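You operate a simulated robot arm through the tools that you are given. There is no shell and no other tool. Be economical: measure what you need, move in short steps, check, and stop when the job is done.

You run a simulated robot arm. Do the job below in one go: nothing can be reset, and whatever is moved stays where it is left.

JOB
Take the spacer frame on the wooden packing table and put it away on the shelf of the frame stand. Take the purple edge clip on the top of the frame bench and put it away on the shelf at bank two. Put the small yellow block on the rubber bed of the film roller. Put one of the brush rollers from the top of the frame bench on the fourth store rack shelf from the top. Stack the 20 MM clipboard from the top of the frame bench on top of the 16 MM clipboard. Take the insulating tape from the third store rack shelf from the top and put it on the second store rack shelf from the top. Stack the small carton labelled "plugs" from the third store rack shelf from the top on top of the small carton marked "keys". Do these in any order. Set down upright: brush roller.

It is judged by the outcome, as a careful person would: the job done as asked, and still so three seconds after it is handed in. It fails if anything else is knocked over, pushed out of place, dropped, spilled or broken.

ROBOT AND FRAMES
A 6-joint arm with a two-finger gripper on a trunk, on a base that drives. Base frame: it is fixed to the floor where the robot stands at the start and does not move with it; the origin is under the middle of the robot, x ahead of it, y to its left, z up; the surface under the hand at the start is at about z = 0.8. Lengths are in m, angles in rad, forces in N, time in s.
With the tool pointing down near the work surface it reaches from about 0.36 to 0.86 m from the robot's upright axis, wherever it stands. Its first joint turns from -2.897 to 2.897 rad. Places, roughly: brush roller [1.25, 6, 1]; clipboard [1.25, 6, 0.75]; fourth store rack shelf [1.8, 8.1, 0.5]; insulating tape (7x7x2 cm) [1.9, 8, 1]; purple edge clip (3x3x5 cm) [1.3, 4.6, 0.9]; rubber bed of the film roller (23x21 cm) [4.9, 6.18, 0.86]; second store rack shelf [1.8, 8.1, 1.4]; shelf at bank two (19x52 cm) [7.78, -5.84, 1.12]; shelf of the frame stand [1.2, -5.7, 0.4]; small carton [2, 8.25, 1]; small yellow block (3x4x2 cm) [1.1, 4.9, 0.9]; spacer frame [0.5, 0, 0.75]. Payload 2.45 kg.
The TCP is the grasp point between the finger pads, 0.02 m short of the fingertips. In the tool frame z runs along the fingers and y along their closing line. Largest opening 0.14 m; the body of the gripper starts 0.168 m behind the TCP.
Orientation is told as [roll, pitch, yaw] about the base's x, y, z axes, in that order, counted from this pose: with the fingers straight down and closing along the base's y, the tool's x points along the base's -x, its y along +y and its z along -z.

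CONTROLS
- The arm moves only by the tool jog_arm. Its argument "series" is a list of rows, each a list of 7 numbers: the turn, a rotation vector about the tool's x, y, z in rad, then the shift along the tool's x, y, z in m, then the gripper command, from -1 (shut) to 1 (fully open), values between in proportion. In form: [[wx, wy, wz, tx, ty, tz, hand], ...]. A call has 1 to 12 rows; each row is the pose to reach, as a shift and turn from the pose commanded when the call began, along the tool's axes at that moment. Rows are played at 5 a second. More than 0.05 m and 0.15 rad between two rows, or a gripper value outside its range, and nothing of the call is played. A pose out of reach is approached as far as the arm can. The call stops where the force on the tool passes 40 N (or 10 N more than at its start, if that is more) or the arm is blocked; 0.2 s more then pass. The fingers move at their own pace (about 0.045 m/s each) and stop on an object; they squeeze with about 35 N. The grip force told is the motor's: it shows also when the fingers shut on nothing. Time passes only in rows, and 0.2 s behind the last, so rows that repeat a pose let the fingers close. It gives the time, the measured TCP pose, the force on the tool (base axes), the opening and the grip force at its end, in the units of the frame above (readings bear some noise), with the torque about the TCP (base axes, N m) and any sound that the robot's microphone picked up.
- Cameras (640 x 400 px; columns grow to the right, rows downward): "scene" is now at [0.0714, 0.1214, 1.8337]; the picture's right is [-0.30, -0.95, 0.00], its down [-0.84, 0.27, -0.48] and it looks along [0.45, -0.14, -0.88] (base axes); focal length 251 px, centre (320, 200). "wrist" rides on the gripper at [0.078, 0.011, -0.209] in the tool frame; the picture's right is [-0.14, 0.99, 0.00], its down [-0.92, -0.13, -0.37] and it looks along [-0.37, -0.05, 0.93] (tool axes); focal length 280 px, centre (320, 200).
- snapshot(camera): a new picture of that camera. It takes no simulated time.
- lift_body(by): slides the trunk up (or, below 0, down) by that many m; the arm and the scene camera ride with it, the base frame stays. It gives what a move gives, with no picture.
- steer(legs): drives the robot by 1 to 6 legs, each [ahead, left, turn to the left] in m, m and rad, along the robot's own axes; the way and the turn of a leg run together, so that a leg with both is an arc; at most 1.5 m and 3.142 rad a leg. The arm and the cameras ride along, it lands a little off, and it stops where it bumps. It gives what a move gives.
- aim_head(pan, tilt): turns the head with the scene camera to pan (to the left, within 2.496 rad either way) and tilt (down, from -0.506 to 1.204), counted from straight ahead of the robot. It gives what a move gives.
- point_at(camera, pixels): for up to 12 pixels [column, row] of the newest picture of that camera ("zoom" is the newest enlarged one), the place [x, y, z] in the base frame of the surface seen there, good to about 0.003 m. It takes no simulated time.
- close_up(camera, box): a new picture of the part [left, top, right, bottom] of that camera's present view, enlarged. It takes no simulated time.
- hand_in(): hands the job in; it is judged then, once.

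Keep the steps short. Do not move on a guess: measure, check each grasp and each placing, and mend mistakes. In all there are 138 turns and 170 pictures (those below and enlarged ones count). Leave the gripper open and the arm clear of the work at the hand-in unless told otherwise, and finish with a single line.

The tools are called after ">>>" as a command line: name --pt "numbers of a row" for each row, then --argument value for the rest, lists and objects as JSON in quotes. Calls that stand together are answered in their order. jog_arm: Moves the arm, as the interface text tells. Its arguments: {"type":"object","properties":{"series":{"type":"array"}},"required":["series"]} The other tools are called the same way: lift_body (by) slides the trunk up or down; steer (legs) drives the base; aim_head (pan, tilt) turns the head that bears the scene camera; snapshot (camera) takes a picture; point_at (camera, pixels) gives the place of the surface under pixels of a picture; close_up (camera, box) takes an enlarged picture of a part of a camera's view; hand_in () hands the job in.

At the start:

```text
time: 0.0
tcp_pos: [0.4781, 0.0404, 1.0292]
tcp_rot: [0.0, 0.0, 0.001]
force: [-0.2, 0.9, 0.4]
ft_torque: [0.0, 0.01, 0.0]
gripper_width: 0.1402
finger_force: 0.1
trunk travel left (down, up): [-0.1, 0.13]
robot x, y, heading: [0.0008, -0.0019, -0.001]
head pan, tilt: [-0.307, 1.073]
```

scene: 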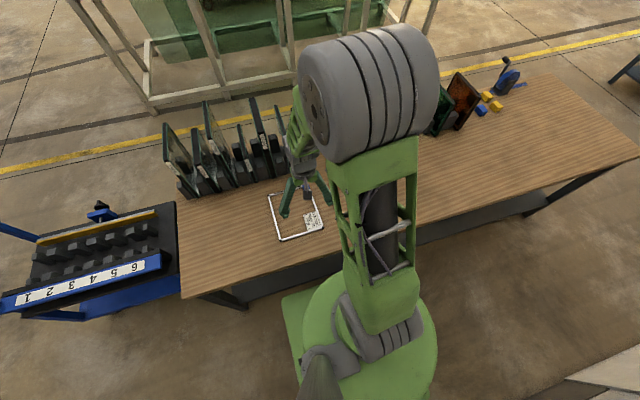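
wrist: 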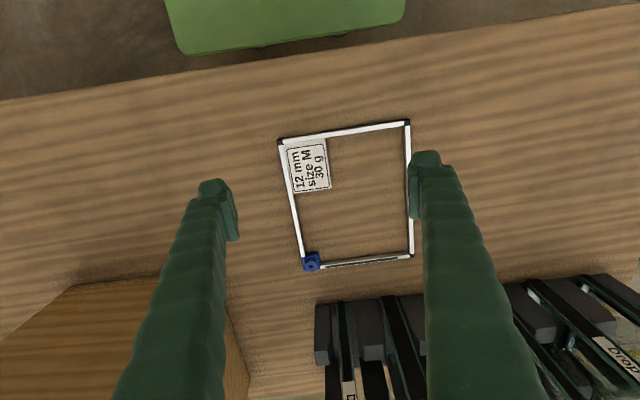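

I see the spacer frame in the wrist picture, with corners at about (282,142), (407,123), (411,256) and (305,265). I'll measure it.

>>> point_at --camera "wrist" --pixels '[[282, 142], [407, 123], [411, 256], [306, 268], [345, 131], [409, 190], [360, 262], [292, 205], [350, 200], [310, 165], [320, 330], [225, 385]]'

>>> close_up --camera "wrist" --box '[250, 100, 450, 300]'

>>> aim_head --pan -1.2 --tilt 0.3

>>> snapshot --camera "scene"

```text
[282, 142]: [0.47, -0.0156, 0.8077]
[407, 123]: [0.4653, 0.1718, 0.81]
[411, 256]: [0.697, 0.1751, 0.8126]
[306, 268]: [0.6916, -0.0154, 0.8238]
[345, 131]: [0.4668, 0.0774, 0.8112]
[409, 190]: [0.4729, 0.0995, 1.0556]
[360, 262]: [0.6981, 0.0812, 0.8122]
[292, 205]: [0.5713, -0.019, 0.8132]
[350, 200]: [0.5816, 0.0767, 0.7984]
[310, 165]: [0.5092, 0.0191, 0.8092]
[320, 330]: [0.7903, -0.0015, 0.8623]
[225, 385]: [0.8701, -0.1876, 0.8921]
```

```text
2.00 times, centred on (350, 200) of wrist
```

zoom: 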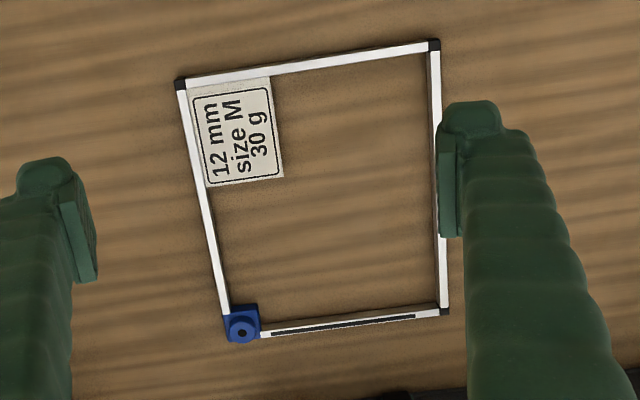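

```text
time: 1.2
tcp_pos: [0.4785, 0.0411, 1.0303]
tcp_rot: [-0.002, 0.0, -0.001]
force: [0.1, 0.3, 0.2]
ft_torque: [-0.01, 0.02, -0.04]
gripper_width: 0.14
finger_force: 0.1
trunk travel left (down, up): [-0.1, 0.13]
robot x, y, heading: [-0.0002, -0.0014, 0.002]
head pan, tilt: [-1.201, 0.3]
```

```text
166 pictures are left
```

scene: 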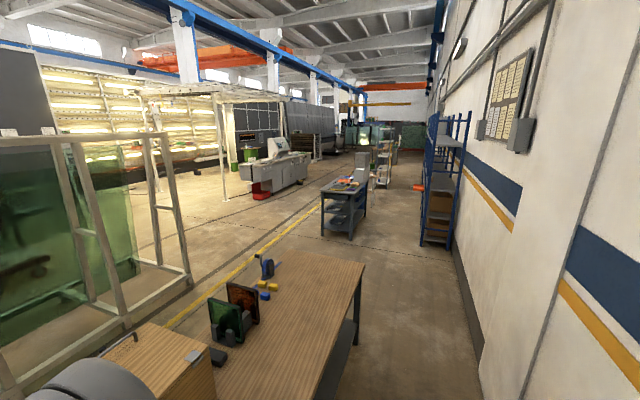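

>>> close_up --camera "scene" --box '[220, 110, 480, 270]'

>>> point_at --camera "scene" --pixels '[[345, 185], [345, 230], [440, 240], [385, 160], [275, 165], [270, 195], [360, 155], [440, 145], [420, 188], [360, 262], [250, 248], [330, 110]]'

>>> aim_head --pan 1.2 --tilt 0.3

>>> snapshot --camera "scene"

```text
2.46 times, centred on (350, 190) of scene
```

zoom: 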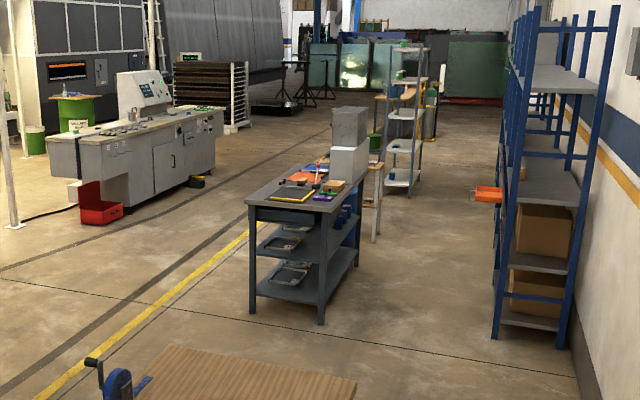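

```text
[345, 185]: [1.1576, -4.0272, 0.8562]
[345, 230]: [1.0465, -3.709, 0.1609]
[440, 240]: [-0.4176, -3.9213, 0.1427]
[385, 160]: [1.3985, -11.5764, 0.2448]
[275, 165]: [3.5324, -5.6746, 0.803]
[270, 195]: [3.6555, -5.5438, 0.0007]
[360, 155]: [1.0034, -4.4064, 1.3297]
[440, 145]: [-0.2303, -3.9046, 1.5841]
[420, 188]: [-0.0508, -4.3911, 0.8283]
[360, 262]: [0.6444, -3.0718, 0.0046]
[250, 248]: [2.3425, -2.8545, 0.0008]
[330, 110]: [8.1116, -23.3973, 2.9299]
```

```text
time: 3.4
tcp_pos: [0.4792, 0.0409, 1.0298]
tcp_rot: [0.0, 0.002, 0.0]
force: [-0.7, -0.9, -1.0]
ft_torque: [0.01, 0.02, 0.02]
gripper_width: 0.1403
finger_force: 0.2
trunk travel left (down, up): [-0.1, 0.13]
robot x, y, heading: [0.0003, 0.0001, 0.003]
head pan, tilt: [1.201, 0.3]
```

```text
164 pictures are left
```

scene: 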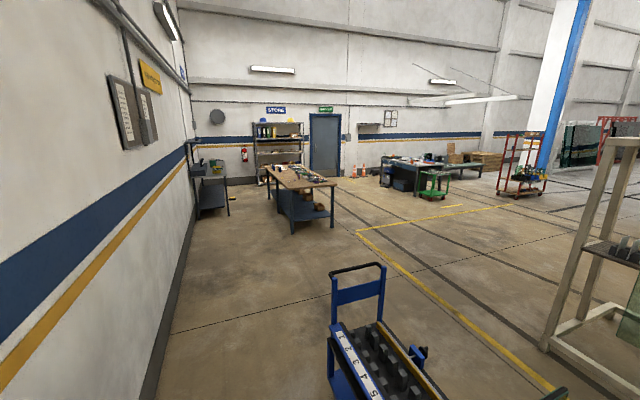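

The spacer frame is about 0.19 x 0.23 m with 12 mm rails. Before I choose a grasp I want a closer look at the frame stand on the -y side.

>>> aim_head --pan -1.35 --tilt 0.25

>>> close_up --camera "scene" --box '[240, 120, 400, 220]'

>>> point_at --camera "zoom" --pixels '[[380, 170], [400, 290], [415, 180], [425, 120], [470, 130], [520, 60], [500, 210], [480, 250], [350, 130], [330, 200]]'

```text
time: 5.7
tcp_pos: [0.4771, 0.0402, 1.0287]
tcp_rot: [0.0, 0.0, 0.001]
force: [-0.8, 0.2, 0.0]
ft_torque: [0.01, 0.03, 0.05]
gripper_width: 0.1401
finger_force: 0.0
trunk travel left (down, up): [-0.1, 0.13]
robot x, y, heading: [-0.0028, 0.0003, -0.004]
head pan, tilt: [-1.349, 0.25]
```

```text
4.00 times, centred on (320, 170) of scene
```

zoom: 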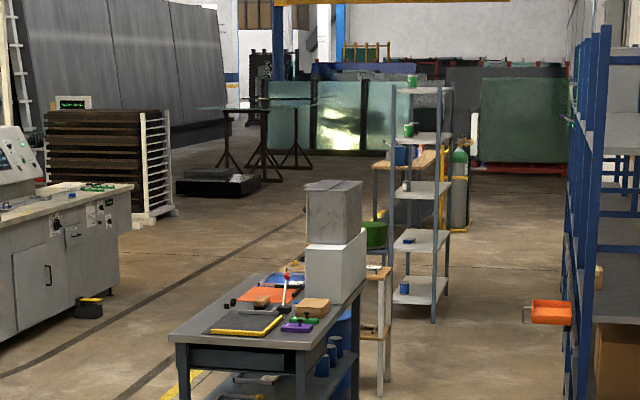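

```text
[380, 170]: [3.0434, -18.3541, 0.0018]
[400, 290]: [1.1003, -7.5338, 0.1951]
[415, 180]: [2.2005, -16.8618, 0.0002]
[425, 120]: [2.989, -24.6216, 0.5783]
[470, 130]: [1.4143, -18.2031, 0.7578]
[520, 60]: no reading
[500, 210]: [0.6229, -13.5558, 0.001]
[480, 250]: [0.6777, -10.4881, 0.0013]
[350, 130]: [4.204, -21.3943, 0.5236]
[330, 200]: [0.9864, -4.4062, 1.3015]
```

The frame stand seems to be the wooden stand behind the far bench, with a shelf at z = 0.4 that is probably under a top. So I'll grip the frame's left rail (y≈0.173) with the fingers tilted forward, so it can go in level from the front. I'll back up a little first for reach.

>>> steer --legs '[[-0.15, 0, 0]]'

>>> jog_arm --pt "0 -0.12 0 -0.03 0.02 0.02 1" --pt "0 -0.24 0 -0.06 0.045 0.04 1" --pt "0 -0.36 0 -0.09 0.07 0.06 1" --pt "0 -0.48 0 -0.12 0.09 0.08 1" --pt "0 -0.6 0 -0.15 0.11 0.1 1" --pt "0 -0.7 0 -0.18 0.125 0.12 1" --pt "0 -0.7 0 -0.2 0.13 0.14 1" --pt "0 -0.7 0 -0.2 0.13 0.14 1"

>>> snapshot --camera "wrist"

```text
time: 7.1
tcp_pos: [0.3276, 0.04, 1.029]
tcp_rot: [-0.001, -0.002, 0.001]
force: [-0.7, -0.6, 0.4]
ft_torque: [-0.03, -0.09, -0.02]
gripper_width: 0.1399
finger_force: 0.0
trunk travel left (down, up): [-0.1, 0.13]
robot x, y, heading: [-0.1507, -0.0001, -0.006]
head pan, tilt: [-1.349, 0.25]
```

```text
time: 8.9
tcp_pos: [0.5355, 0.1742, 0.8934]
tcp_rot: [-0.016, -0.695, 0.007]
force: [0.1, 0.2, 0.5]
ft_torque: [0.02, 0.02, -0.01]
gripper_width: 0.1403
finger_force: 0.0
out of reach, approached as far as the arm can: row 3, 6, 7, 8
trunk travel left (down, up): [-0.1, 0.13]
robot x, y, heading: [-0.1471, -0.0031, -0.003]
head pan, tilt: [-1.349, 0.25]
```

```text
162 pictures are left
```

wrist: 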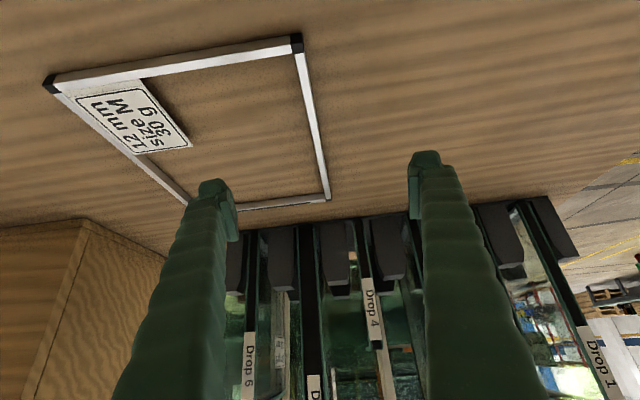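

The TCP is at (0.536, 0.174, 0.893) with pitch 0.7, in line with the left rail. Next I'll lower along the rail and close.

>>> jog_arm --pt "0 0 0 0.008 0 0.02 1" --pt "0 0 0 0.017 0 0.042 1" --pt "0 0 0 0.026 0 0.06 1" --pt "0 0 0 0.026 0 0.06 0.3"

>>> snapshot --camera "wrist"

```text
time: 9.9
tcp_pos: [0.5619, 0.1806, 0.8336]
tcp_rot: [-0.024, -0.693, 0.01]
force: [0.2, -0.3, -0.4]
ft_torque: [0.03, -0.01, 0.0]
gripper_width: 0.1054
finger_force: 0.0
out of reach, approached as far as the arm can: row 1, 2, 3, 4
trunk travel left (down, up): [-0.1, 0.13]
robot x, y, heading: [-0.1525, 0.0013, 0.0]
head pan, tilt: [-1.349, 0.25]
```

```text
161 pictures are left
```

wrist: 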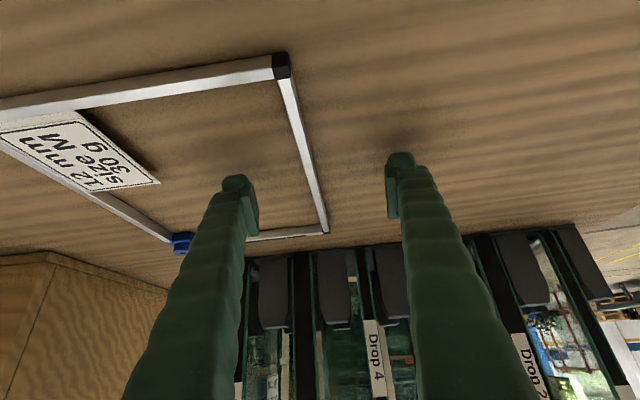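

The fingers straddle the left rail, but the TCP is about 7 mm too far left and 6 mm too high. I'll correct both, then close.

>>> jog_arm --pt "0 0 0 0.004 -0.007 0.005 0.3" --pt "0 0 0 0.004 -0.007 0.005 -0.2" --pt "0 0 0 0.004 -0.007 0.005 -1" --pt "0 0 0 0.004 -0.007 0.005 -1" --pt "0 0 0 0.004 -0.007 0.005 -1" --pt "0 0 0 0.004 -0.007 0.005 -1" --pt "0 0 0 0.004 -0.007 0.005 -1"

>>> snapshot --camera "wrist"

```text
time: 11.5
tcp_pos: [0.5694, 0.1793, 0.834]
tcp_rot: [-0.019, -0.699, 0.007]
force: [-2.3, -1.7, 13.4]
ft_torque: [-0.04, 0.11, -0.01]
gripper_width: 0.0063
finger_force: 24.8
out of reach, approached as far as the arm can: row 1, 2, 3, 4, 5, 6, 7
trunk travel left (down, up): [-0.1, 0.13]
robot x, y, heading: [-0.1508, 0.0001, 0.004]
head pan, tilt: [-1.349, 0.25]
```

```text
160 pictures are left
```

wrist: 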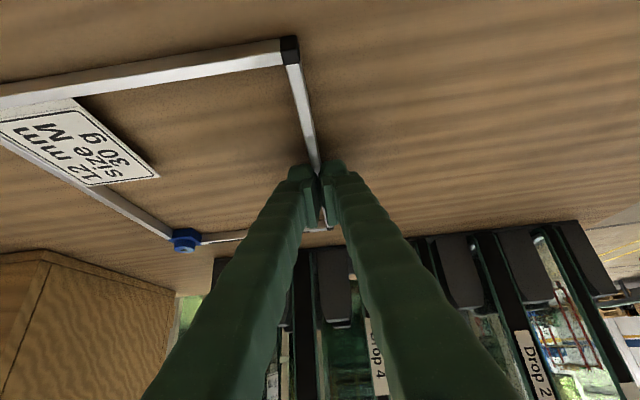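

The opening is 6.3 mm with a 25 N grip, so the rail seems held. I'll lift straight up and check.

>>> jog_arm --pt "0 0 0 -0.01 0 -0.0115 -1" --pt "0 0 0 -0.035 0 -0.04 -1" --pt "0 0 0 -0.06 0 -0.07 -1" --pt "0 0 0 -0.085 0 -0.1 -1" --pt "0 0 0 -0.11 0 -0.13 -1" --pt "0 0 0 -0.11 0 -0.13 -1"

>>> snapshot --camera "wrist"

```text
time: 12.9
tcp_pos: [0.5709, 0.1778, 1.0004]
tcp_rot: [0.0, -0.701, 0.0]
force: [-0.6, 0.4, 0.1]
ft_torque: [0.0, 0.03, 0.01]
gripper_width: 0.0
finger_force: 29.7
trunk travel left (down, up): [-0.1, 0.13]
robot x, y, heading: [-0.1507, -0.0017, -0.001]
head pan, tilt: [-1.349, 0.25]
```

```text
159 pictures are left
```

wrist: 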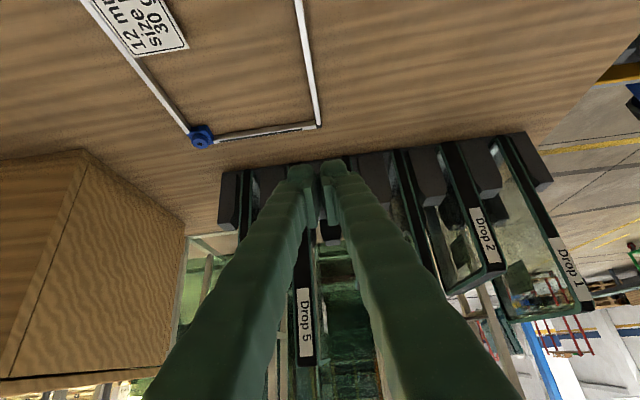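

The rail slipped out: the fingers are shut on nothing and the frame is still on the table. The arm is also near its limit for tilted poses this low. I'll drive over and look at the stand before choosing a grasp.

>>> steer --legs '[[-0.1, -0.1, 0], [0, -1.2, 0], [0, -1.2, 0], [1.2, -0.3, 0], [1.2, -0.7, 0]]'

>>> aim_head --pan -2.0 --tilt 0.5

>>> snapshot --camera "scene"

```text
time: 47.9
tcp_pos: [2.9172, -3.3736, 1.0012]
tcp_rot: [0.0, -0.7, -0.016]
force: [-0.3, -0.7, 0.3]
ft_torque: [0.02, -0.02, -0.03]
gripper_width: 0.0
finger_force: 29.5
trunk travel left (down, up): [-0.1, 0.13]
robot x, y, heading: [2.1939, -3.5397, -0.016]
head pan, tilt: [-1.349, 0.25]
```

```text
time: 49.0
tcp_pos: [2.9167, -3.3728, 1.0003]
tcp_rot: [0.0, -0.7, -0.019]
force: [0.3, -0.9, 1.5]
ft_torque: [-0.01, -0.03, 0.04]
gripper_width: 0.0
finger_force: 29.3
trunk travel left (down, up): [-0.1, 0.13]
robot x, y, heading: [2.1955, -3.5355, -0.019]
head pan, tilt: [-2.0, 0.499]
```

```text
158 pictures are left
```

scene: 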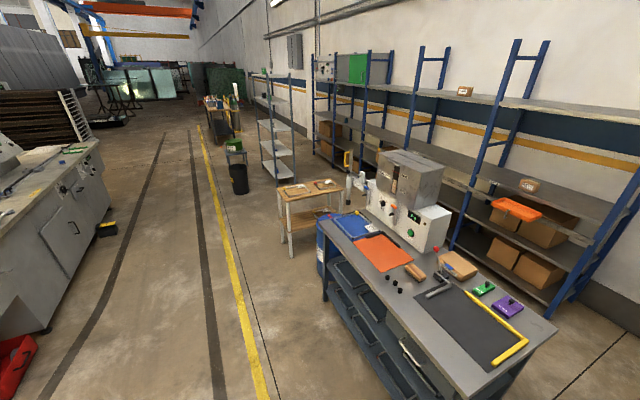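

The frame stand is the wooden stand at about (310,205), with a top and a lower shelf. I'll measure it.

>>> close_up --camera "scene" --box '[255, 160, 365, 270]'

>>> point_at --camera "zoom" --pixels '[[190, 190], [130, 160], [330, 105], [395, 150], [320, 330], [280, 300], [370, 280], [210, 480], [260, 350], [460, 250], [300, 130], [240, 340]]'

```text
3.64 times, centred on (310, 215) of scene
```

zoom: 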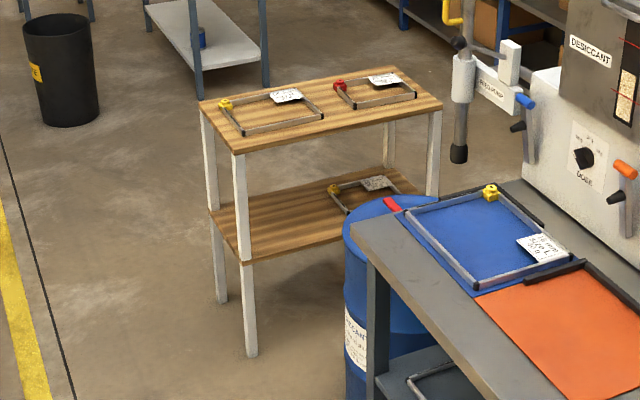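

```text
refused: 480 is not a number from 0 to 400
```

>>> point_at --camera "zoom" --pixels '[[202, 104], [240, 150], [438, 104], [392, 68], [212, 210], [245, 258], [300, 215], [300, 240], [335, 190], [395, 183], [248, 350], [360, 215]]'

```text
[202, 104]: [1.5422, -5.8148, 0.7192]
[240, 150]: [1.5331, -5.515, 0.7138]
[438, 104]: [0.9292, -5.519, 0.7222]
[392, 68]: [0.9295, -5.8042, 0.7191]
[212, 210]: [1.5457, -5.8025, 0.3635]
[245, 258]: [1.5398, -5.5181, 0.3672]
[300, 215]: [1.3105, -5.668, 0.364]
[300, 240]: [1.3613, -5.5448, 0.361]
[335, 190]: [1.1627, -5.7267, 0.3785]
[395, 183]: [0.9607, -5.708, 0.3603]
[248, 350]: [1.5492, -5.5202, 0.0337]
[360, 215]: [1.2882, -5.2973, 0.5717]
```

The shelf is at z = 0.364 and the top at 0.72. The right end (x 1.2 to 1.53) is free, and the end facing +x is open. I'll test in free air here whether the arm gets down to z≈0.39 with a mild tilt.

>>> lift_body --by -0.1

>>> jog_arm --pt "0 0.05 0 0.03 0 0.035 1" --pt "0 0.1 0 0.058 0 0.069 1" --pt "0 0.15 0 0.087 0 0.103 1" --pt "0 0.2 0 0.116 0 0.138 1" --pt "0 0.25 0 0.145 0 0.172 1" --pt "0 0.3 0 0.174 0 0.207 1" --pt "0 0.35 0 0.203 0 0.241 1" --pt "0 0.35 0 0.232 0 0.275 1" --pt "0 0.35 0 0.26 0 0.31 1" --pt "0 0.35 0 0.29 0 0.344 1" --pt "0 0.35 0 0.315 0 0.375 1" --pt "0 0.35 0 0.335 0 0.398 1"

```text
time: 50.3
tcp_pos: [2.9166, -3.3734, 0.9016]
tcp_rot: [0.0, -0.7, -0.018]
force: [-0.5, 0.2, 0.5]
ft_torque: [0.05, 0.0, 0.0]
gripper_width: 0.0
finger_force: 29.7
trunk travel left (down, up): [0.0, 0.23]
robot x, y, heading: [2.1977, -3.5378, -0.021]
head pan, tilt: [-2.0, 0.499]
```

```text
time: 52.9
tcp_pos: [2.9152, -3.3723, 0.3799]
tcp_rot: [-0.001, -0.351, -0.018]
force: [0.1, -0.8, 0.2]
ft_torque: [-0.01, 0.06, -0.03]
gripper_width: 0.1399
finger_force: 0.1
trunk travel left (down, up): [0.0, 0.23]
robot x, y, heading: [2.1923, -3.5415, -0.015]
head pan, tilt: [-2.0, 0.499]
```

It reaches z = 0.38 at pitch 0.35. I'll try more tilt at the same place.

>>> jog_arm --pt "0 -0.12 0 0 0 0 1" --pt "0 -0.24 0 0 0 0 1" --pt "0 -0.35 0 0 0 0 1" --pt "0 -0.35 0 0 0 0 1"

>>> snapshot --camera "scene"

```text
time: 53.9
tcp_pos: [2.9153, -3.3733, 0.381]
tcp_rot: [-0.003, -0.701, -0.017]
force: [0.4, -0.5, -0.8]
ft_torque: [0.0, -0.01, 0.01]
gripper_width: 0.14
finger_force: 0.0
out of reach, approached as far as the arm can: row 1, 2
trunk travel left (down, up): [0.0, 0.23]
robot x, y, heading: [2.198, -3.5401, -0.014]
head pan, tilt: [-2.0, 0.499]
```

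```text
156 pictures are left
```

scene: 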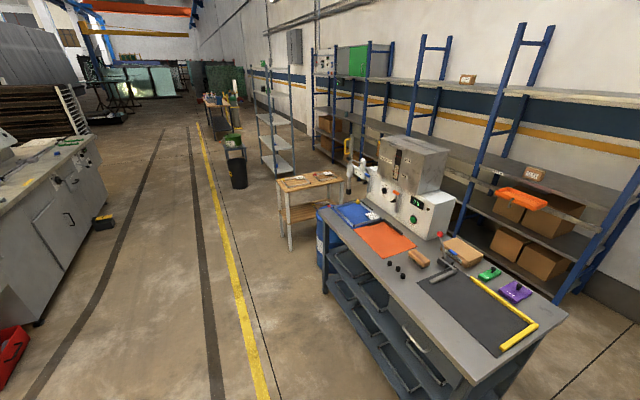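

Both tilts work at the shelf height. I'll use pitch 0.45, gripping the left rail near its near end. I'm raising the arm, then driving back to the table.

>>> jog_arm --pt "0 0.05 0 -0.027 0 -0.032 1" --pt "0 0.1 0 -0.055 0 -0.065 1" --pt "0 0.15 0 -0.084 0 -0.1 1" --pt "0 0.2 0 -0.113 0 -0.134 1" --pt "0 0.25 0 -0.142 0 -0.168 1" --pt "0 0.25 0 -0.171 0 -0.203 1" --pt "0 0.25 0 -0.2 0 -0.237 1" --pt "0 0.25 0 -0.229 0 -0.272 1" --pt "0 0.25 0 -0.257 0 -0.306 1" --pt "0 0.25 0 -0.286 0 -0.34 1" --pt "0 0.25 0 -0.31 0 -0.37 1"

>>> lift_body --by 0.1

>>> steer --legs '[[-1.2, 0.7, 0.015], [-1.1, 0.3, 0], [-0.12, 1.2, 0], [0, 1.34, 0]]'

>>> snapshot --camera "wrist"

```text
time: 56.3
tcp_pos: [2.9174, -3.3724, 0.8646]
tcp_rot: [0.001, -0.45, -0.019]
force: [-0.2, 0.7, 0.4]
ft_torque: [0.02, 0.01, -0.01]
gripper_width: 0.14
finger_force: 0.0
trunk travel left (down, up): [0.0, 0.23]
robot x, y, heading: [2.1958, -3.5372, -0.015]
head pan, tilt: [-2.0, 0.499]
```

```text
time: 57.6
tcp_pos: [2.9163, -3.3723, 0.9625]
tcp_rot: [0.0, -0.45, -0.018]
force: [0.3, -0.1, 0.6]
ft_torque: [-0.02, 0.01, -0.01]
gripper_width: 0.14
finger_force: 0.1
trunk travel left (down, up): [-0.1, 0.13]
robot x, y, heading: [2.1981, -3.5367, -0.018]
head pan, tilt: [-2.0, 0.499]
```

```text
time: 83.5
tcp_pos: [0.4237, -0.953, 0.9643]
tcp_rot: [-0.001, -0.45, 0.049]
force: [0.1, 0.2, -0.4]
ft_torque: [0.07, 0.01, 0.06]
gripper_width: 0.1399
finger_force: 0.0
trunk travel left (down, up): [-0.1, 0.13]
robot x, y, heading: [-0.2887, -1.1669, 0.055]
head pan, tilt: [-2.0, 0.499]
stopped in leg 4: the robot was blocked; the commanded pose is now the measured one
```

```text
155 pictures are left
```

wrist: 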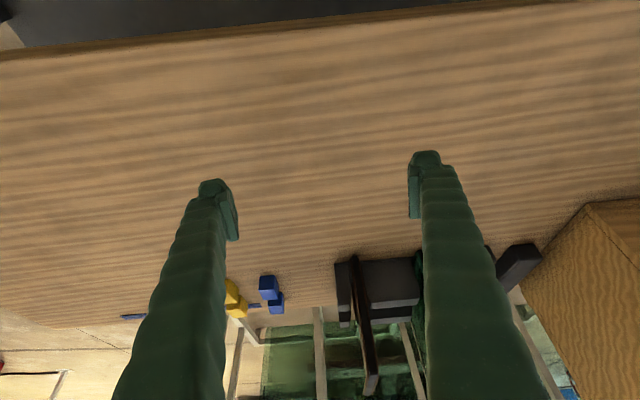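

The robot was blocked at (-0.29, -1.17). I'll look around to see by what.

>>> aim_head --pan 1.9 --tilt 0.8

>>> snapshot --camera "scene"

>>> aim_head --pan 0.6 --tilt 0.8

>>> snapshot --camera "scene"

```text
time: 86.7
tcp_pos: [0.4243, -0.9518, 0.9636]
tcp_rot: [-0.001, -0.449, 0.052]
force: [0.1, 0.0, -0.9]
ft_torque: [-0.02, -0.02, 0.01]
gripper_width: 0.1399
finger_force: 0.0
trunk travel left (down, up): [-0.1, 0.13]
robot x, y, heading: [-0.2873, -1.1664, 0.056]
head pan, tilt: [1.901, 0.799]
```

```text
154 pictures are left
```

scene: 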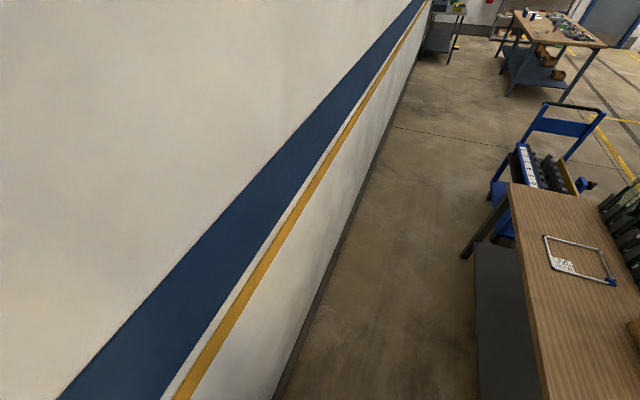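

```text
time: 88.1
tcp_pos: [0.4235, -0.9513, 0.9641]
tcp_rot: [0.001, -0.449, 0.05]
force: [-0.2, -0.5, 0.8]
ft_torque: [-0.04, 0.01, -0.05]
gripper_width: 0.1399
finger_force: 0.0
trunk travel left (down, up): [-0.1, 0.13]
robot x, y, heading: [-0.2884, -1.1651, 0.052]
head pan, tilt: [0.6, 0.799]
```

```text
153 pictures are left
```

scene: 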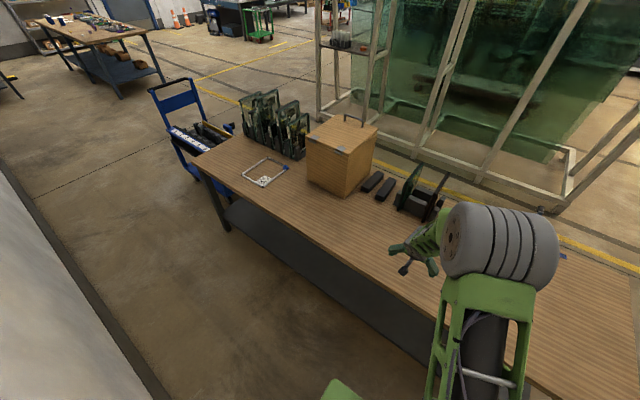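

The wall behind is close, so the rear corner touched it. I'll move forward a bit, straighten, then continue left.

>>> steer --legs '[[0.12, 0, 0], [0, 0, -0.053], [0, 1.15, 0]]'

>>> snapshot --camera "wrist"

```text
time: 99.6
tcp_pos: [0.5871, 0.125, 0.9649]
tcp_rot: [-0.001, -0.449, -0.041]
force: [-0.4, -0.4, -0.1]
ft_torque: [0.03, 0.0, -0.02]
gripper_width: 0.1401
finger_force: 0.0
trunk travel left (down, up): [-0.1, 0.13]
robot x, y, heading: [-0.1371, -0.0249, -0.042]
head pan, tilt: [0.6, 0.799]
```

```text
152 pictures are left
```

wrist: 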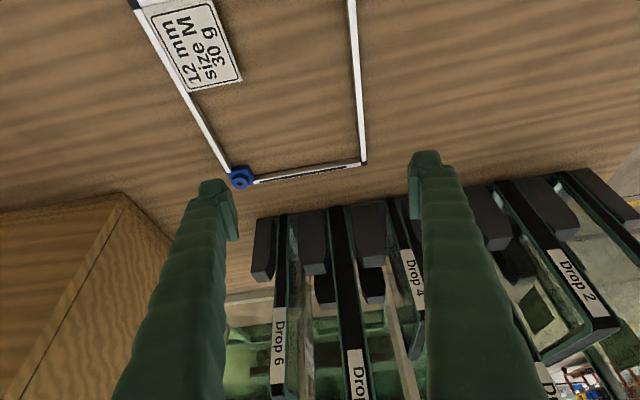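

>>> point_at --camera "wrist" --pixels '[[350, 3], [354, 60], [358, 120], [361, 160], [300, 174], [200, 120], [380, 80], [300, 80]]'

```text
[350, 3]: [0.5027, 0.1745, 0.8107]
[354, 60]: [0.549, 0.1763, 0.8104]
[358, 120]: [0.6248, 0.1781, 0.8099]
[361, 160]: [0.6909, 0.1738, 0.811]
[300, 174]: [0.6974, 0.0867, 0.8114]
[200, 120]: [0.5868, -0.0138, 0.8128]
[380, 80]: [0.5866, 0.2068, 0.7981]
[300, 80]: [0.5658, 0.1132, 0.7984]
```

The rail is at y≈0.175 with its top at 0.8105 and the table at 0.798. I'll move over (0.505, 0.175), correcting yaw by +0.041, and hover.

>>> jog_arm --pt "-0.006 0 -0.012 0.04 0.015 0.018 0.5" --pt "-0.012 0 -0.025 0.08 0.031 0.036 0.2" --pt "-0.018 0 -0.037 0.119 0.0466 0.0535 0" --pt "-0.018 0 -0.037 0.119 0.0466 0.0535 0" --pt "-0.018 0 -0.037 0.119 0.0466 0.0535 0"

>>> snapshot --camera "wrist"

```text
time: 100.8
tcp_pos: [0.5035, 0.174, 0.8643]
tcp_rot: [-0.001, -0.45, 0.001]
force: [0.4, -1.2, -0.6]
ft_torque: [0.02, 0.03, 0.01]
gripper_width: 0.0701
finger_force: 0.0
trunk travel left (down, up): [-0.1, 0.13]
robot x, y, heading: [-0.1446, -0.0247, -0.044]
head pan, tilt: [0.6, 0.799]
```

```text
151 pictures are left
```

wrist: 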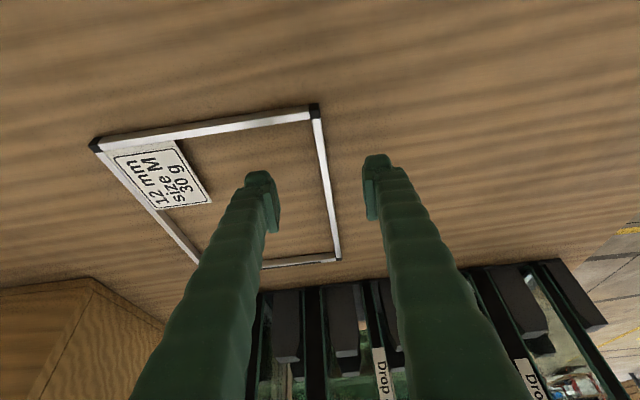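

Well aligned. I'll lower 0.04 and close.

>>> jog_arm --pt "0 0 0 0.009 0 0.018 0" --pt "0 0 0 0.017 0 0.0355 0" --pt "0 0 0 0.017 0 0.0355 -0.5" --pt "0 0 0 0.017 0 0.0355 -1" --pt "0 0 0 0.017 0 0.0355 -1" --pt "0 0 0 0.017 0 0.0355 -1" --pt "0 0 0 0.017 0 0.0355 -1"

>>> snapshot --camera "wrist"

```text
time: 102.4
tcp_pos: [0.5064, 0.1747, 0.8243]
tcp_rot: [0.0, -0.451, 0.0]
force: [0.8, 0.0, 1.9]
ft_torque: [0.0, 0.01, 0.02]
gripper_width: 0.0066
finger_force: 32.5
trunk travel left (down, up): [-0.1, 0.13]
robot x, y, heading: [-0.1394, -0.0244, -0.04]
head pan, tilt: [0.6, 0.799]
```

```text
150 pictures are left
```

wrist: 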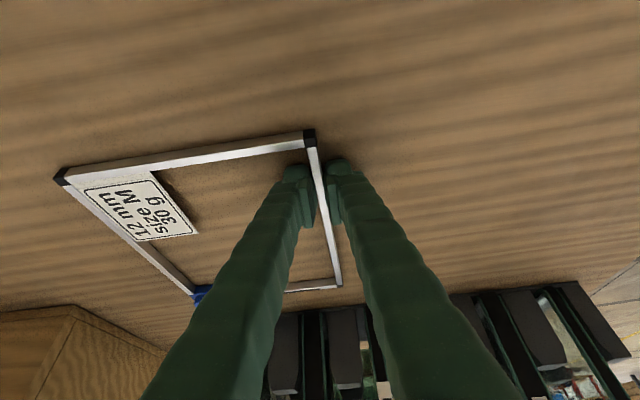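

The rail is between the pads. I'll lift and verify.

>>> jog_arm --pt "0 0 0 -0.009 0 -0.018 -1" --pt "0 0 0 -0.026 0 -0.054 -1" --pt "0 0 0 -0.044 0 -0.09 -1" --pt "0 0 0 -0.061 0 -0.126 -1" --pt "0 0 0 -0.061 0 -0.126 -1"

>>> snapshot --camera "wrist"

```text
time: 103.6
tcp_pos: [0.5078, 0.1748, 0.9677]
tcp_rot: [0.001, -0.451, 0.0]
force: [0.8, -0.3, -1.1]
ft_torque: [0.07, 0.04, -0.02]
gripper_width: 0.0065
finger_force: 34.5
trunk travel left (down, up): [-0.1, 0.13]
robot x, y, heading: [-0.1386, -0.0229, -0.036]
head pan, tilt: [0.6, 0.799]
```

```text
149 pictures are left
```

wrist: 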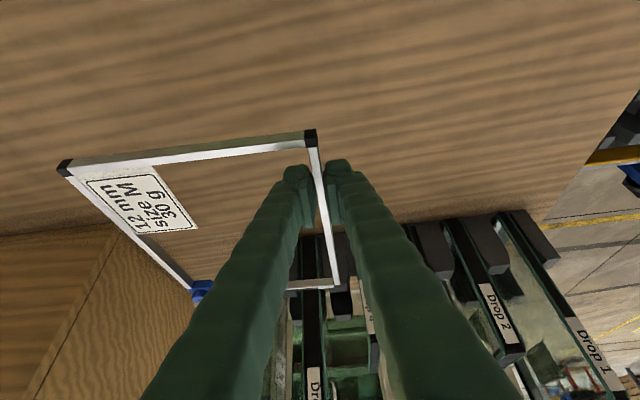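

Held. Before driving right I'll check the wooden box's position and height.

>>> point_at --camera "wrist" --pixels '[[20, 235], [118, 232], [187, 290], [60, 345], [90, 370]]'

>>> point_at --camera "scene" --pixels '[[310, 142], [345, 158], [344, 195], [376, 130]]'

```text
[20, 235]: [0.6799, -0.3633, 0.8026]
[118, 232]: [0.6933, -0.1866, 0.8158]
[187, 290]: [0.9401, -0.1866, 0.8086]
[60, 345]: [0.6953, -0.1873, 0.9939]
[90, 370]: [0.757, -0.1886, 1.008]
```

```text
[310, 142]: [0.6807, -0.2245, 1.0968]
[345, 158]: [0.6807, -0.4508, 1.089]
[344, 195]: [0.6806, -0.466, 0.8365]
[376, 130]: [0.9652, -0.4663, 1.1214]
```

The box spans x 0.68 to 0.97 and is 1.12 high, so I'll retract and raise the frame before driving past it. Then I'll go around and turn to face -x.

>>> jog_arm --pt "0 0 0 0.016 0 -0.045 -1" --pt "0 0 0 0.032 0 -0.09 -1" --pt "0 0 0 0.0465 0 -0.1335 -1"

>>> lift_body --by 0.12

>>> steer --legs '[[0, 0, 0.037], [0, -1.25, 0], [0, -1.25, 0], [1.25, -0.3, 0], [1.35, -0.5, 0], [0, 0, 3.14]]'

>>> snapshot --camera "wrist"

```text
time: 104.4
tcp_pos: [0.4036, 0.1732, 1.0655]
tcp_rot: [0.0, -0.451, -0.001]
force: [-0.4, 0.1, -0.4]
ft_torque: [0.08, 0.03, -0.02]
gripper_width: 0.0067
finger_force: 35.3
trunk travel left (down, up): [-0.1, 0.13]
robot x, y, heading: [-0.1379, -0.0275, -0.043]
head pan, tilt: [0.6, 0.799]
```

```text
time: 105.9
tcp_pos: [0.4041, 0.1743, 1.1843]
tcp_rot: [0.0, -0.45, 0.0]
force: [-0.5, 0.1, -1.6]
ft_torque: [0.04, 0.07, -0.04]
gripper_width: 0.0065
finger_force: 34.4
trunk travel left (down, up): [-0.22, 0.01]
robot x, y, heading: [-0.1392, -0.023, -0.045]
head pan, tilt: [0.6, 0.799]
```

```text
time: 148.1
tcp_pos: [1.8808, -3.4913, 1.1838]
tcp_rot: [0.0, -0.451, -3.116]
force: [-0.2, 0.5, -0.6]
ft_torque: [-0.07, -0.09, 0.02]
gripper_width: 0.0066
finger_force: 34.5
trunk travel left (down, up): [-0.22, 0.01]
robot x, y, heading: [2.4175, -3.281, 3.122]
head pan, tilt: [0.6, 0.799]
```

```text
148 pictures are left
```

wrist: 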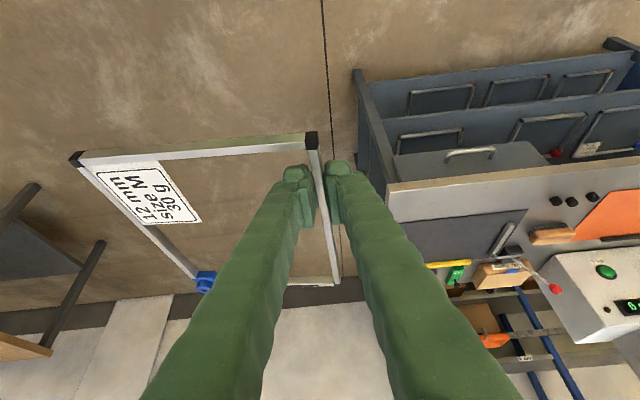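

The frame is still held. Next I'll drive to a spot in front of the stand's +x end and look at the legs closely.

>>> steer --legs '[[0, 1.15, 0.02], [-0.05, 1.1, 0]]'

>>> aim_head --pan 0.0 --tilt 0.8

>>> snapshot --camera "scene"

>>> snapshot --camera "wrist"

```text
time: 167.7
tcp_pos: [1.9322, -5.7105, 1.1839]
tcp_rot: [0.0, -0.45, -3.094]
force: [0.1, -0.5, -1.1]
ft_torque: [-0.07, -0.08, 0.0]
gripper_width: 0.0065
finger_force: 35.0
trunk travel left (down, up): [-0.22, 0.01]
robot x, y, heading: [2.4638, -5.4864, -3.138]
head pan, tilt: [0.6, 0.799]
```

```text
time: 168.7
tcp_pos: [1.9322, -5.7111, 1.1841]
tcp_rot: [0.0, -0.45, -3.094]
force: [-0.1, 0.1, -0.8]
ft_torque: [-0.06, -0.07, 0.0]
gripper_width: 0.0068
finger_force: 34.5
trunk travel left (down, up): [-0.22, 0.01]
robot x, y, heading: [2.4673, -5.4876, -3.138]
head pan, tilt: [0.0, 0.799]
```

```text
147 pictures are left
```

scene: 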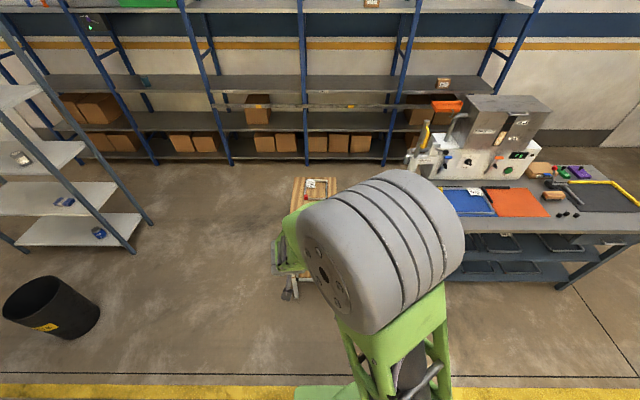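

```text
146 pictures are left
```

wrist: 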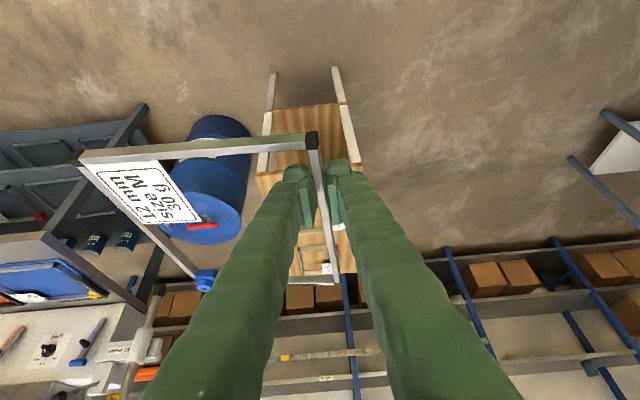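

>>> point_at --camera "wrist" --pixels '[[272, 108], [343, 104], [266, 115], [346, 115], [262, 165], [356, 165], [305, 125], [330, 262]]'

>>> point_at --camera "scene" --pixels '[[132, 250], [150, 222], [70, 330], [95, 300], [40, 240], [300, 185]]'

>>> close_up --camera "wrist" --box '[240, 50, 380, 190]'

```text
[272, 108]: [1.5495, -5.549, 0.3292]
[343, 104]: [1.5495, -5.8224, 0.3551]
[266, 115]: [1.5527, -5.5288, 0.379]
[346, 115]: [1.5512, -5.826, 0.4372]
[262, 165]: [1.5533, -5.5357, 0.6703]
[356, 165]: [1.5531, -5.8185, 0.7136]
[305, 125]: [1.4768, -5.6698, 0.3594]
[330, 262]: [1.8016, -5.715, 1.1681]
```

```text
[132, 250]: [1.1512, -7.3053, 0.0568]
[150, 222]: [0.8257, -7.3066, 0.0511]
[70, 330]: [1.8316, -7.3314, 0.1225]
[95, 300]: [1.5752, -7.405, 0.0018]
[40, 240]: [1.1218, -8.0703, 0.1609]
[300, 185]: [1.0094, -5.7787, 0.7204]
```

```text
2.86 times, centred on (310, 120) of wrist
```

zoom: 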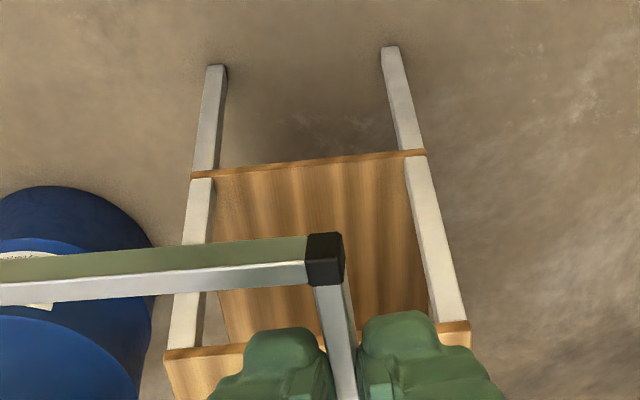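

The end gap is only about 0.235 m for a frame 0.197 m wide. The long -y side is open and roomier, so I'll drive around to face +y there with the frame held high.

>>> steer --legs '[[0, 1.0, 0], [0, 0, -1.574], [0, 0.5, 0], [0, 0.46, 0]]'

>>> snapshot --camera "wrist"

```text
time: 190.5
tcp_pos: [1.2552, -6.0106, 1.1844]
tcp_rot: [-0.001, -0.451, 1.656]
force: [0.2, -0.3, 0.3]
ft_torque: [-0.08, 0.04, -0.01]
gripper_width: 0.0064
finger_force: 34.5
trunk travel left (down, up): [-0.22, 0.01]
robot x, y, heading: [1.4933, -6.5352, 1.618]
head pan, tilt: [0.0, 0.799]
```

```text
144 pictures are left
```

wrist: 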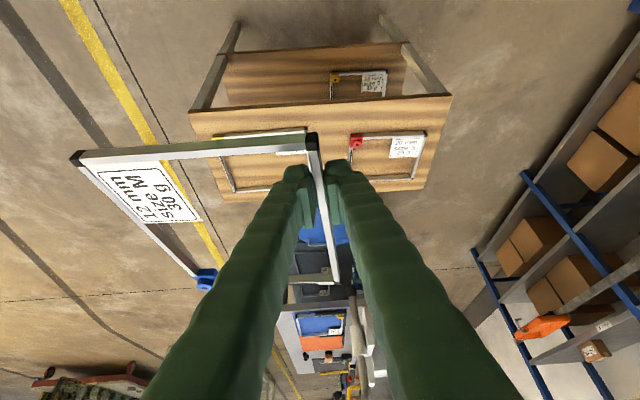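

The gripper yaw is 1.656, so I'll turn -0.085, back up a little, and check where the existing frame lies on the lower shelf.

>>> point_at --camera "wrist" --pixels '[[336, 76], [334, 97], [386, 75], [384, 97], [300, 72], [230, 60], [232, 90], [408, 70]]'

>>> steer --legs '[[-0.13, 0, 0], [0, 0, -0.085]]'

>>> snapshot --camera "wrist"

```text
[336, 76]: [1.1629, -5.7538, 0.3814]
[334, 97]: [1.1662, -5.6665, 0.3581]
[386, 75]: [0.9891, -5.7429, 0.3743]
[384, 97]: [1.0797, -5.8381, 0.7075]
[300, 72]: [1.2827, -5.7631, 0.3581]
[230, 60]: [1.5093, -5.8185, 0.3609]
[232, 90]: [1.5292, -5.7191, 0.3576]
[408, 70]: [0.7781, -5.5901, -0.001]
```

```text
time: 192.3
tcp_pos: [1.3083, -6.1203, 1.1837]
tcp_rot: [-0.001, -0.45, 1.569]
force: [0.6, -0.5, -0.5]
ft_torque: [-0.05, 0.08, 0.01]
gripper_width: 0.0064
finger_force: 35.3
trunk travel left (down, up): [-0.22, 0.01]
robot x, y, heading: [1.5045, -6.6662, 1.529]
head pan, tilt: [0.0, 0.799]
```

```text
143 pictures are left
```

wrist: 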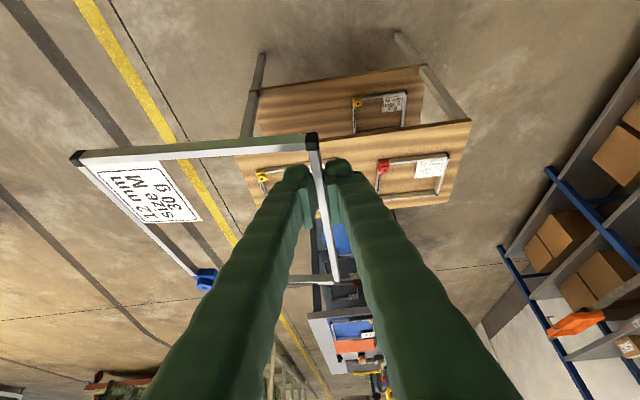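

Yaw is good. I'll lower the trunk fully, then bring the arm down outside the stand to z≈0.46, shifting 0.03 left.

>>> lift_body --by -0.22

>>> jog_arm --pt "0 0 0 0.02 0.005 0.041 -1" --pt "0 0 0 0.04 0.01 0.082 -1" --pt "0 0 0 0.06 0.015 0.124 -1" --pt "0 0 0 0.08 0.02 0.165 -1" --pt "0 0 0 0.1 0.025 0.206 -1" --pt "0 0 0 0.12 0.03 0.248 -1" --pt "0 0 0 0.14 0.03 0.289 -1" --pt "0 0 0 0.16 0.03 0.33 -1" --pt "0 0 0 0.18 0.03 0.372 -1" --pt "0 0 0 0.2 0.03 0.413 -1" --pt "0 0 0 0.219 0.03 0.454 -1" --pt "0 0 0 0.219 0.03 0.454 -1"

>>> snapshot --camera "wrist"

```text
time: 194.6
tcp_pos: [1.3065, -6.1199, 0.9638]
tcp_rot: [0.0, -0.45, 1.57]
force: [0.5, -0.1, -0.3]
ft_torque: [-0.03, 0.09, -0.01]
gripper_width: 0.0068
finger_force: 34.6
trunk travel left (down, up): [0.0, 0.23]
robot x, y, heading: [1.5021, -6.6662, 1.527]
head pan, tilt: [0.0, 0.799]
```

```text
time: 197.2
tcp_pos: [1.2529, -6.086, 0.4518]
tcp_rot: [-0.05, -0.433, 1.585]
force: [-1.5, -0.3, -0.2]
ft_torque: [-0.09, 0.08, 0.0]
gripper_width: 0.0065
finger_force: 35.1
out of reach, approached as far as the arm can: row 5, 6, 7, 8, 9, 10, 11, 12
trunk travel left (down, up): [0.0, 0.23]
robot x, y, heading: [1.5037, -6.6632, 1.532]
head pan, tilt: [0.0, 0.799]
```

```text
142 pictures are left
```

wrist: 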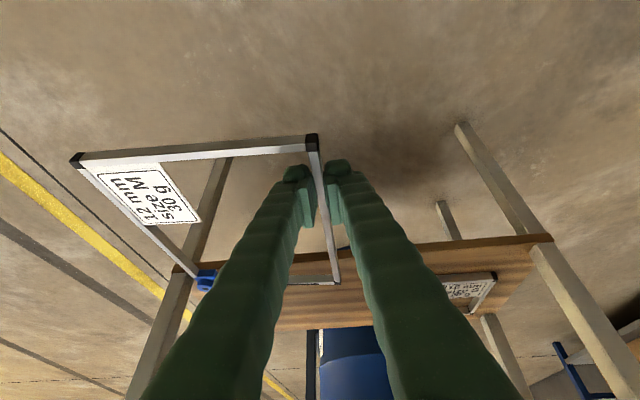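

It's close to the arm's inner limit, with a small roll of -0.05. I'll move 0.12 forward, where the reach is better, and recheck the pose.

>>> jog_arm --pt "0 0 0 -0.036 0 0.0174 -1" --pt "0 0 0 -0.072 0 0.0348 -1" --pt "0 0 0 -0.108 0 0.0522 -1" --pt "0 0 0 -0.108 0 0.0522 -1"

>>> snapshot --camera "wrist"

```text
time: 198.2
tcp_pos: [1.257, -5.9685, 0.4539]
tcp_rot: [0.0, -0.449, 1.571]
force: [-0.7, -0.5, -1.1]
ft_torque: [-0.09, 0.07, 0.0]
gripper_width: 0.0064
finger_force: 35.1
trunk travel left (down, up): [0.0, 0.23]
robot x, y, heading: [1.5043, -6.6635, 1.527]
head pan, tilt: [0.0, 0.799]
```

```text
141 pictures are left
```

wrist: 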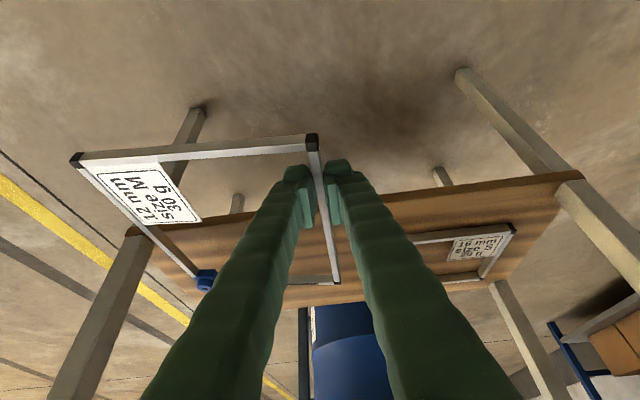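

The pose is clean. I'll go forward 0.203 and 0.02 to the right.

>>> jog_arm --pt "0 0 0 -0.037 -0.005 0.0176 -1" --pt "0 0 0 -0.073 -0.01 0.0352 -1" --pt "0 0 0 -0.11 -0.015 0.0528 -1" --pt "0 0 0 -0.147 -0.02 0.0704 -1" --pt "0 0 0 -0.183 -0.02 0.088 -1" --pt "0 0 0 -0.183 -0.02 0.088 -1"

>>> snapshot --camera "wrist"

```text
time: 199.6
tcp_pos: [1.2925, -5.8079, 0.4778]
tcp_rot: [0.0, -0.45, 1.569]
force: [-0.3, -0.2, -0.5]
ft_torque: [-0.05, 0.04, 0.04]
gripper_width: 0.0065
finger_force: 34.8
out of reach, approached as far as the arm can: row 4, 5, 6
trunk travel left (down, up): [0.0, 0.23]
robot x, y, heading: [1.5041, -6.663, 1.527]
head pan, tilt: [0.0, 0.799]
```

```text
140 pictures are left
```

wrist: 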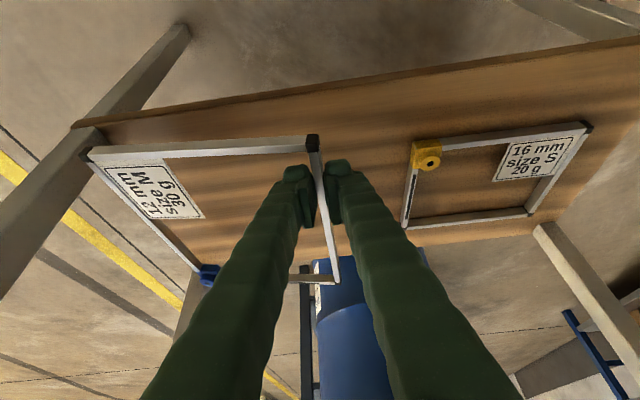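

The arm is at its outer limit here. I'll pull back and go lower, then drive the base ahead instead.

>>> jog_arm --pt "0 0 0 0.034 0 0.009 -1" --pt "0 0 0 0.068 0 0.019 -1" --pt "0 0 0 0.1025 0 0.0282 -1" --pt "0 0 0 0.1025 0 0.0282 -1"

>>> steer --legs '[[0.1, 0, 0]]'

>>> snapshot --camera "wrist"

```text
time: 200.6
tcp_pos: [1.2917, -5.8891, 0.407]
tcp_rot: [0.001, -0.449, 1.57]
force: [0.6, -0.3, -0.1]
ft_torque: [-0.03, 0.04, 0.0]
gripper_width: 0.0065
finger_force: 35.1
trunk travel left (down, up): [0.0, 0.23]
robot x, y, heading: [1.5021, -6.6649, 1.525]
head pan, tilt: [0.0, 0.799]
```

```text
time: 201.8
tcp_pos: [1.2959, -5.7856, 0.4094]
tcp_rot: [-0.002, -0.451, 1.571]
force: [-0.4, -0.4, 0.1]
ft_torque: [-0.01, 0.05, -0.02]
gripper_width: 0.0064
finger_force: 34.4
trunk travel left (down, up): [0.0, 0.23]
robot x, y, heading: [1.5142, -6.5639, 1.528]
head pan, tilt: [0.0, 0.799]
```

```text
139 pictures are left
```

wrist: 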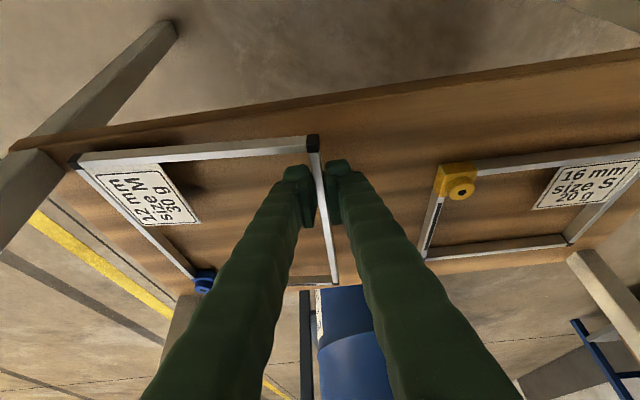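

The frame is over the free part of the shelf. I'll go 0.018 forward and down about 0.021 until it touches.

>>> jog_arm --pt "0 0 0 -0.012 0 0.013 -1" --pt "0 0 0 -0.008 0 0.024 -1" --pt "0 0 0 -0.007 0 0.0265 -1" --pt "0 0 0 -0.007 0 0.0265 -1"

>>> snapshot --camera "wrist"

```text
time: 202.8
tcp_pos: [1.2982, -5.7726, 0.3947]
tcp_rot: [0.002, -0.45, 1.571]
force: [0.1, 0.7, -1.0]
ft_torque: [0.01, 0.02, 0.0]
gripper_width: 0.0064
finger_force: 35.0
out of reach, approached as far as the arm can: row 2, 3, 4
trunk travel left (down, up): [0.0, 0.23]
robot x, y, heading: [1.5104, -6.5617, 1.532]
head pan, tilt: [0.0, 0.799]
```

```text
138 pictures are left
```

wrist: 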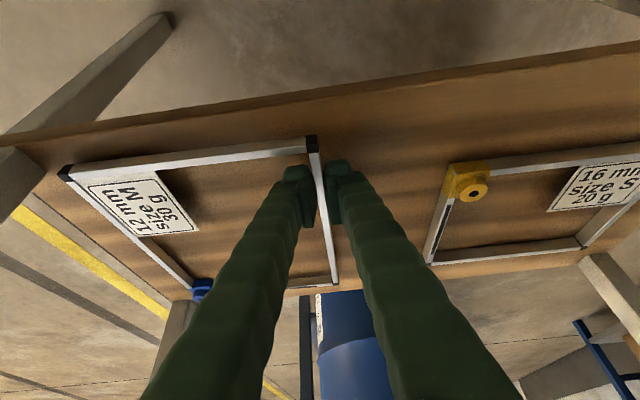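

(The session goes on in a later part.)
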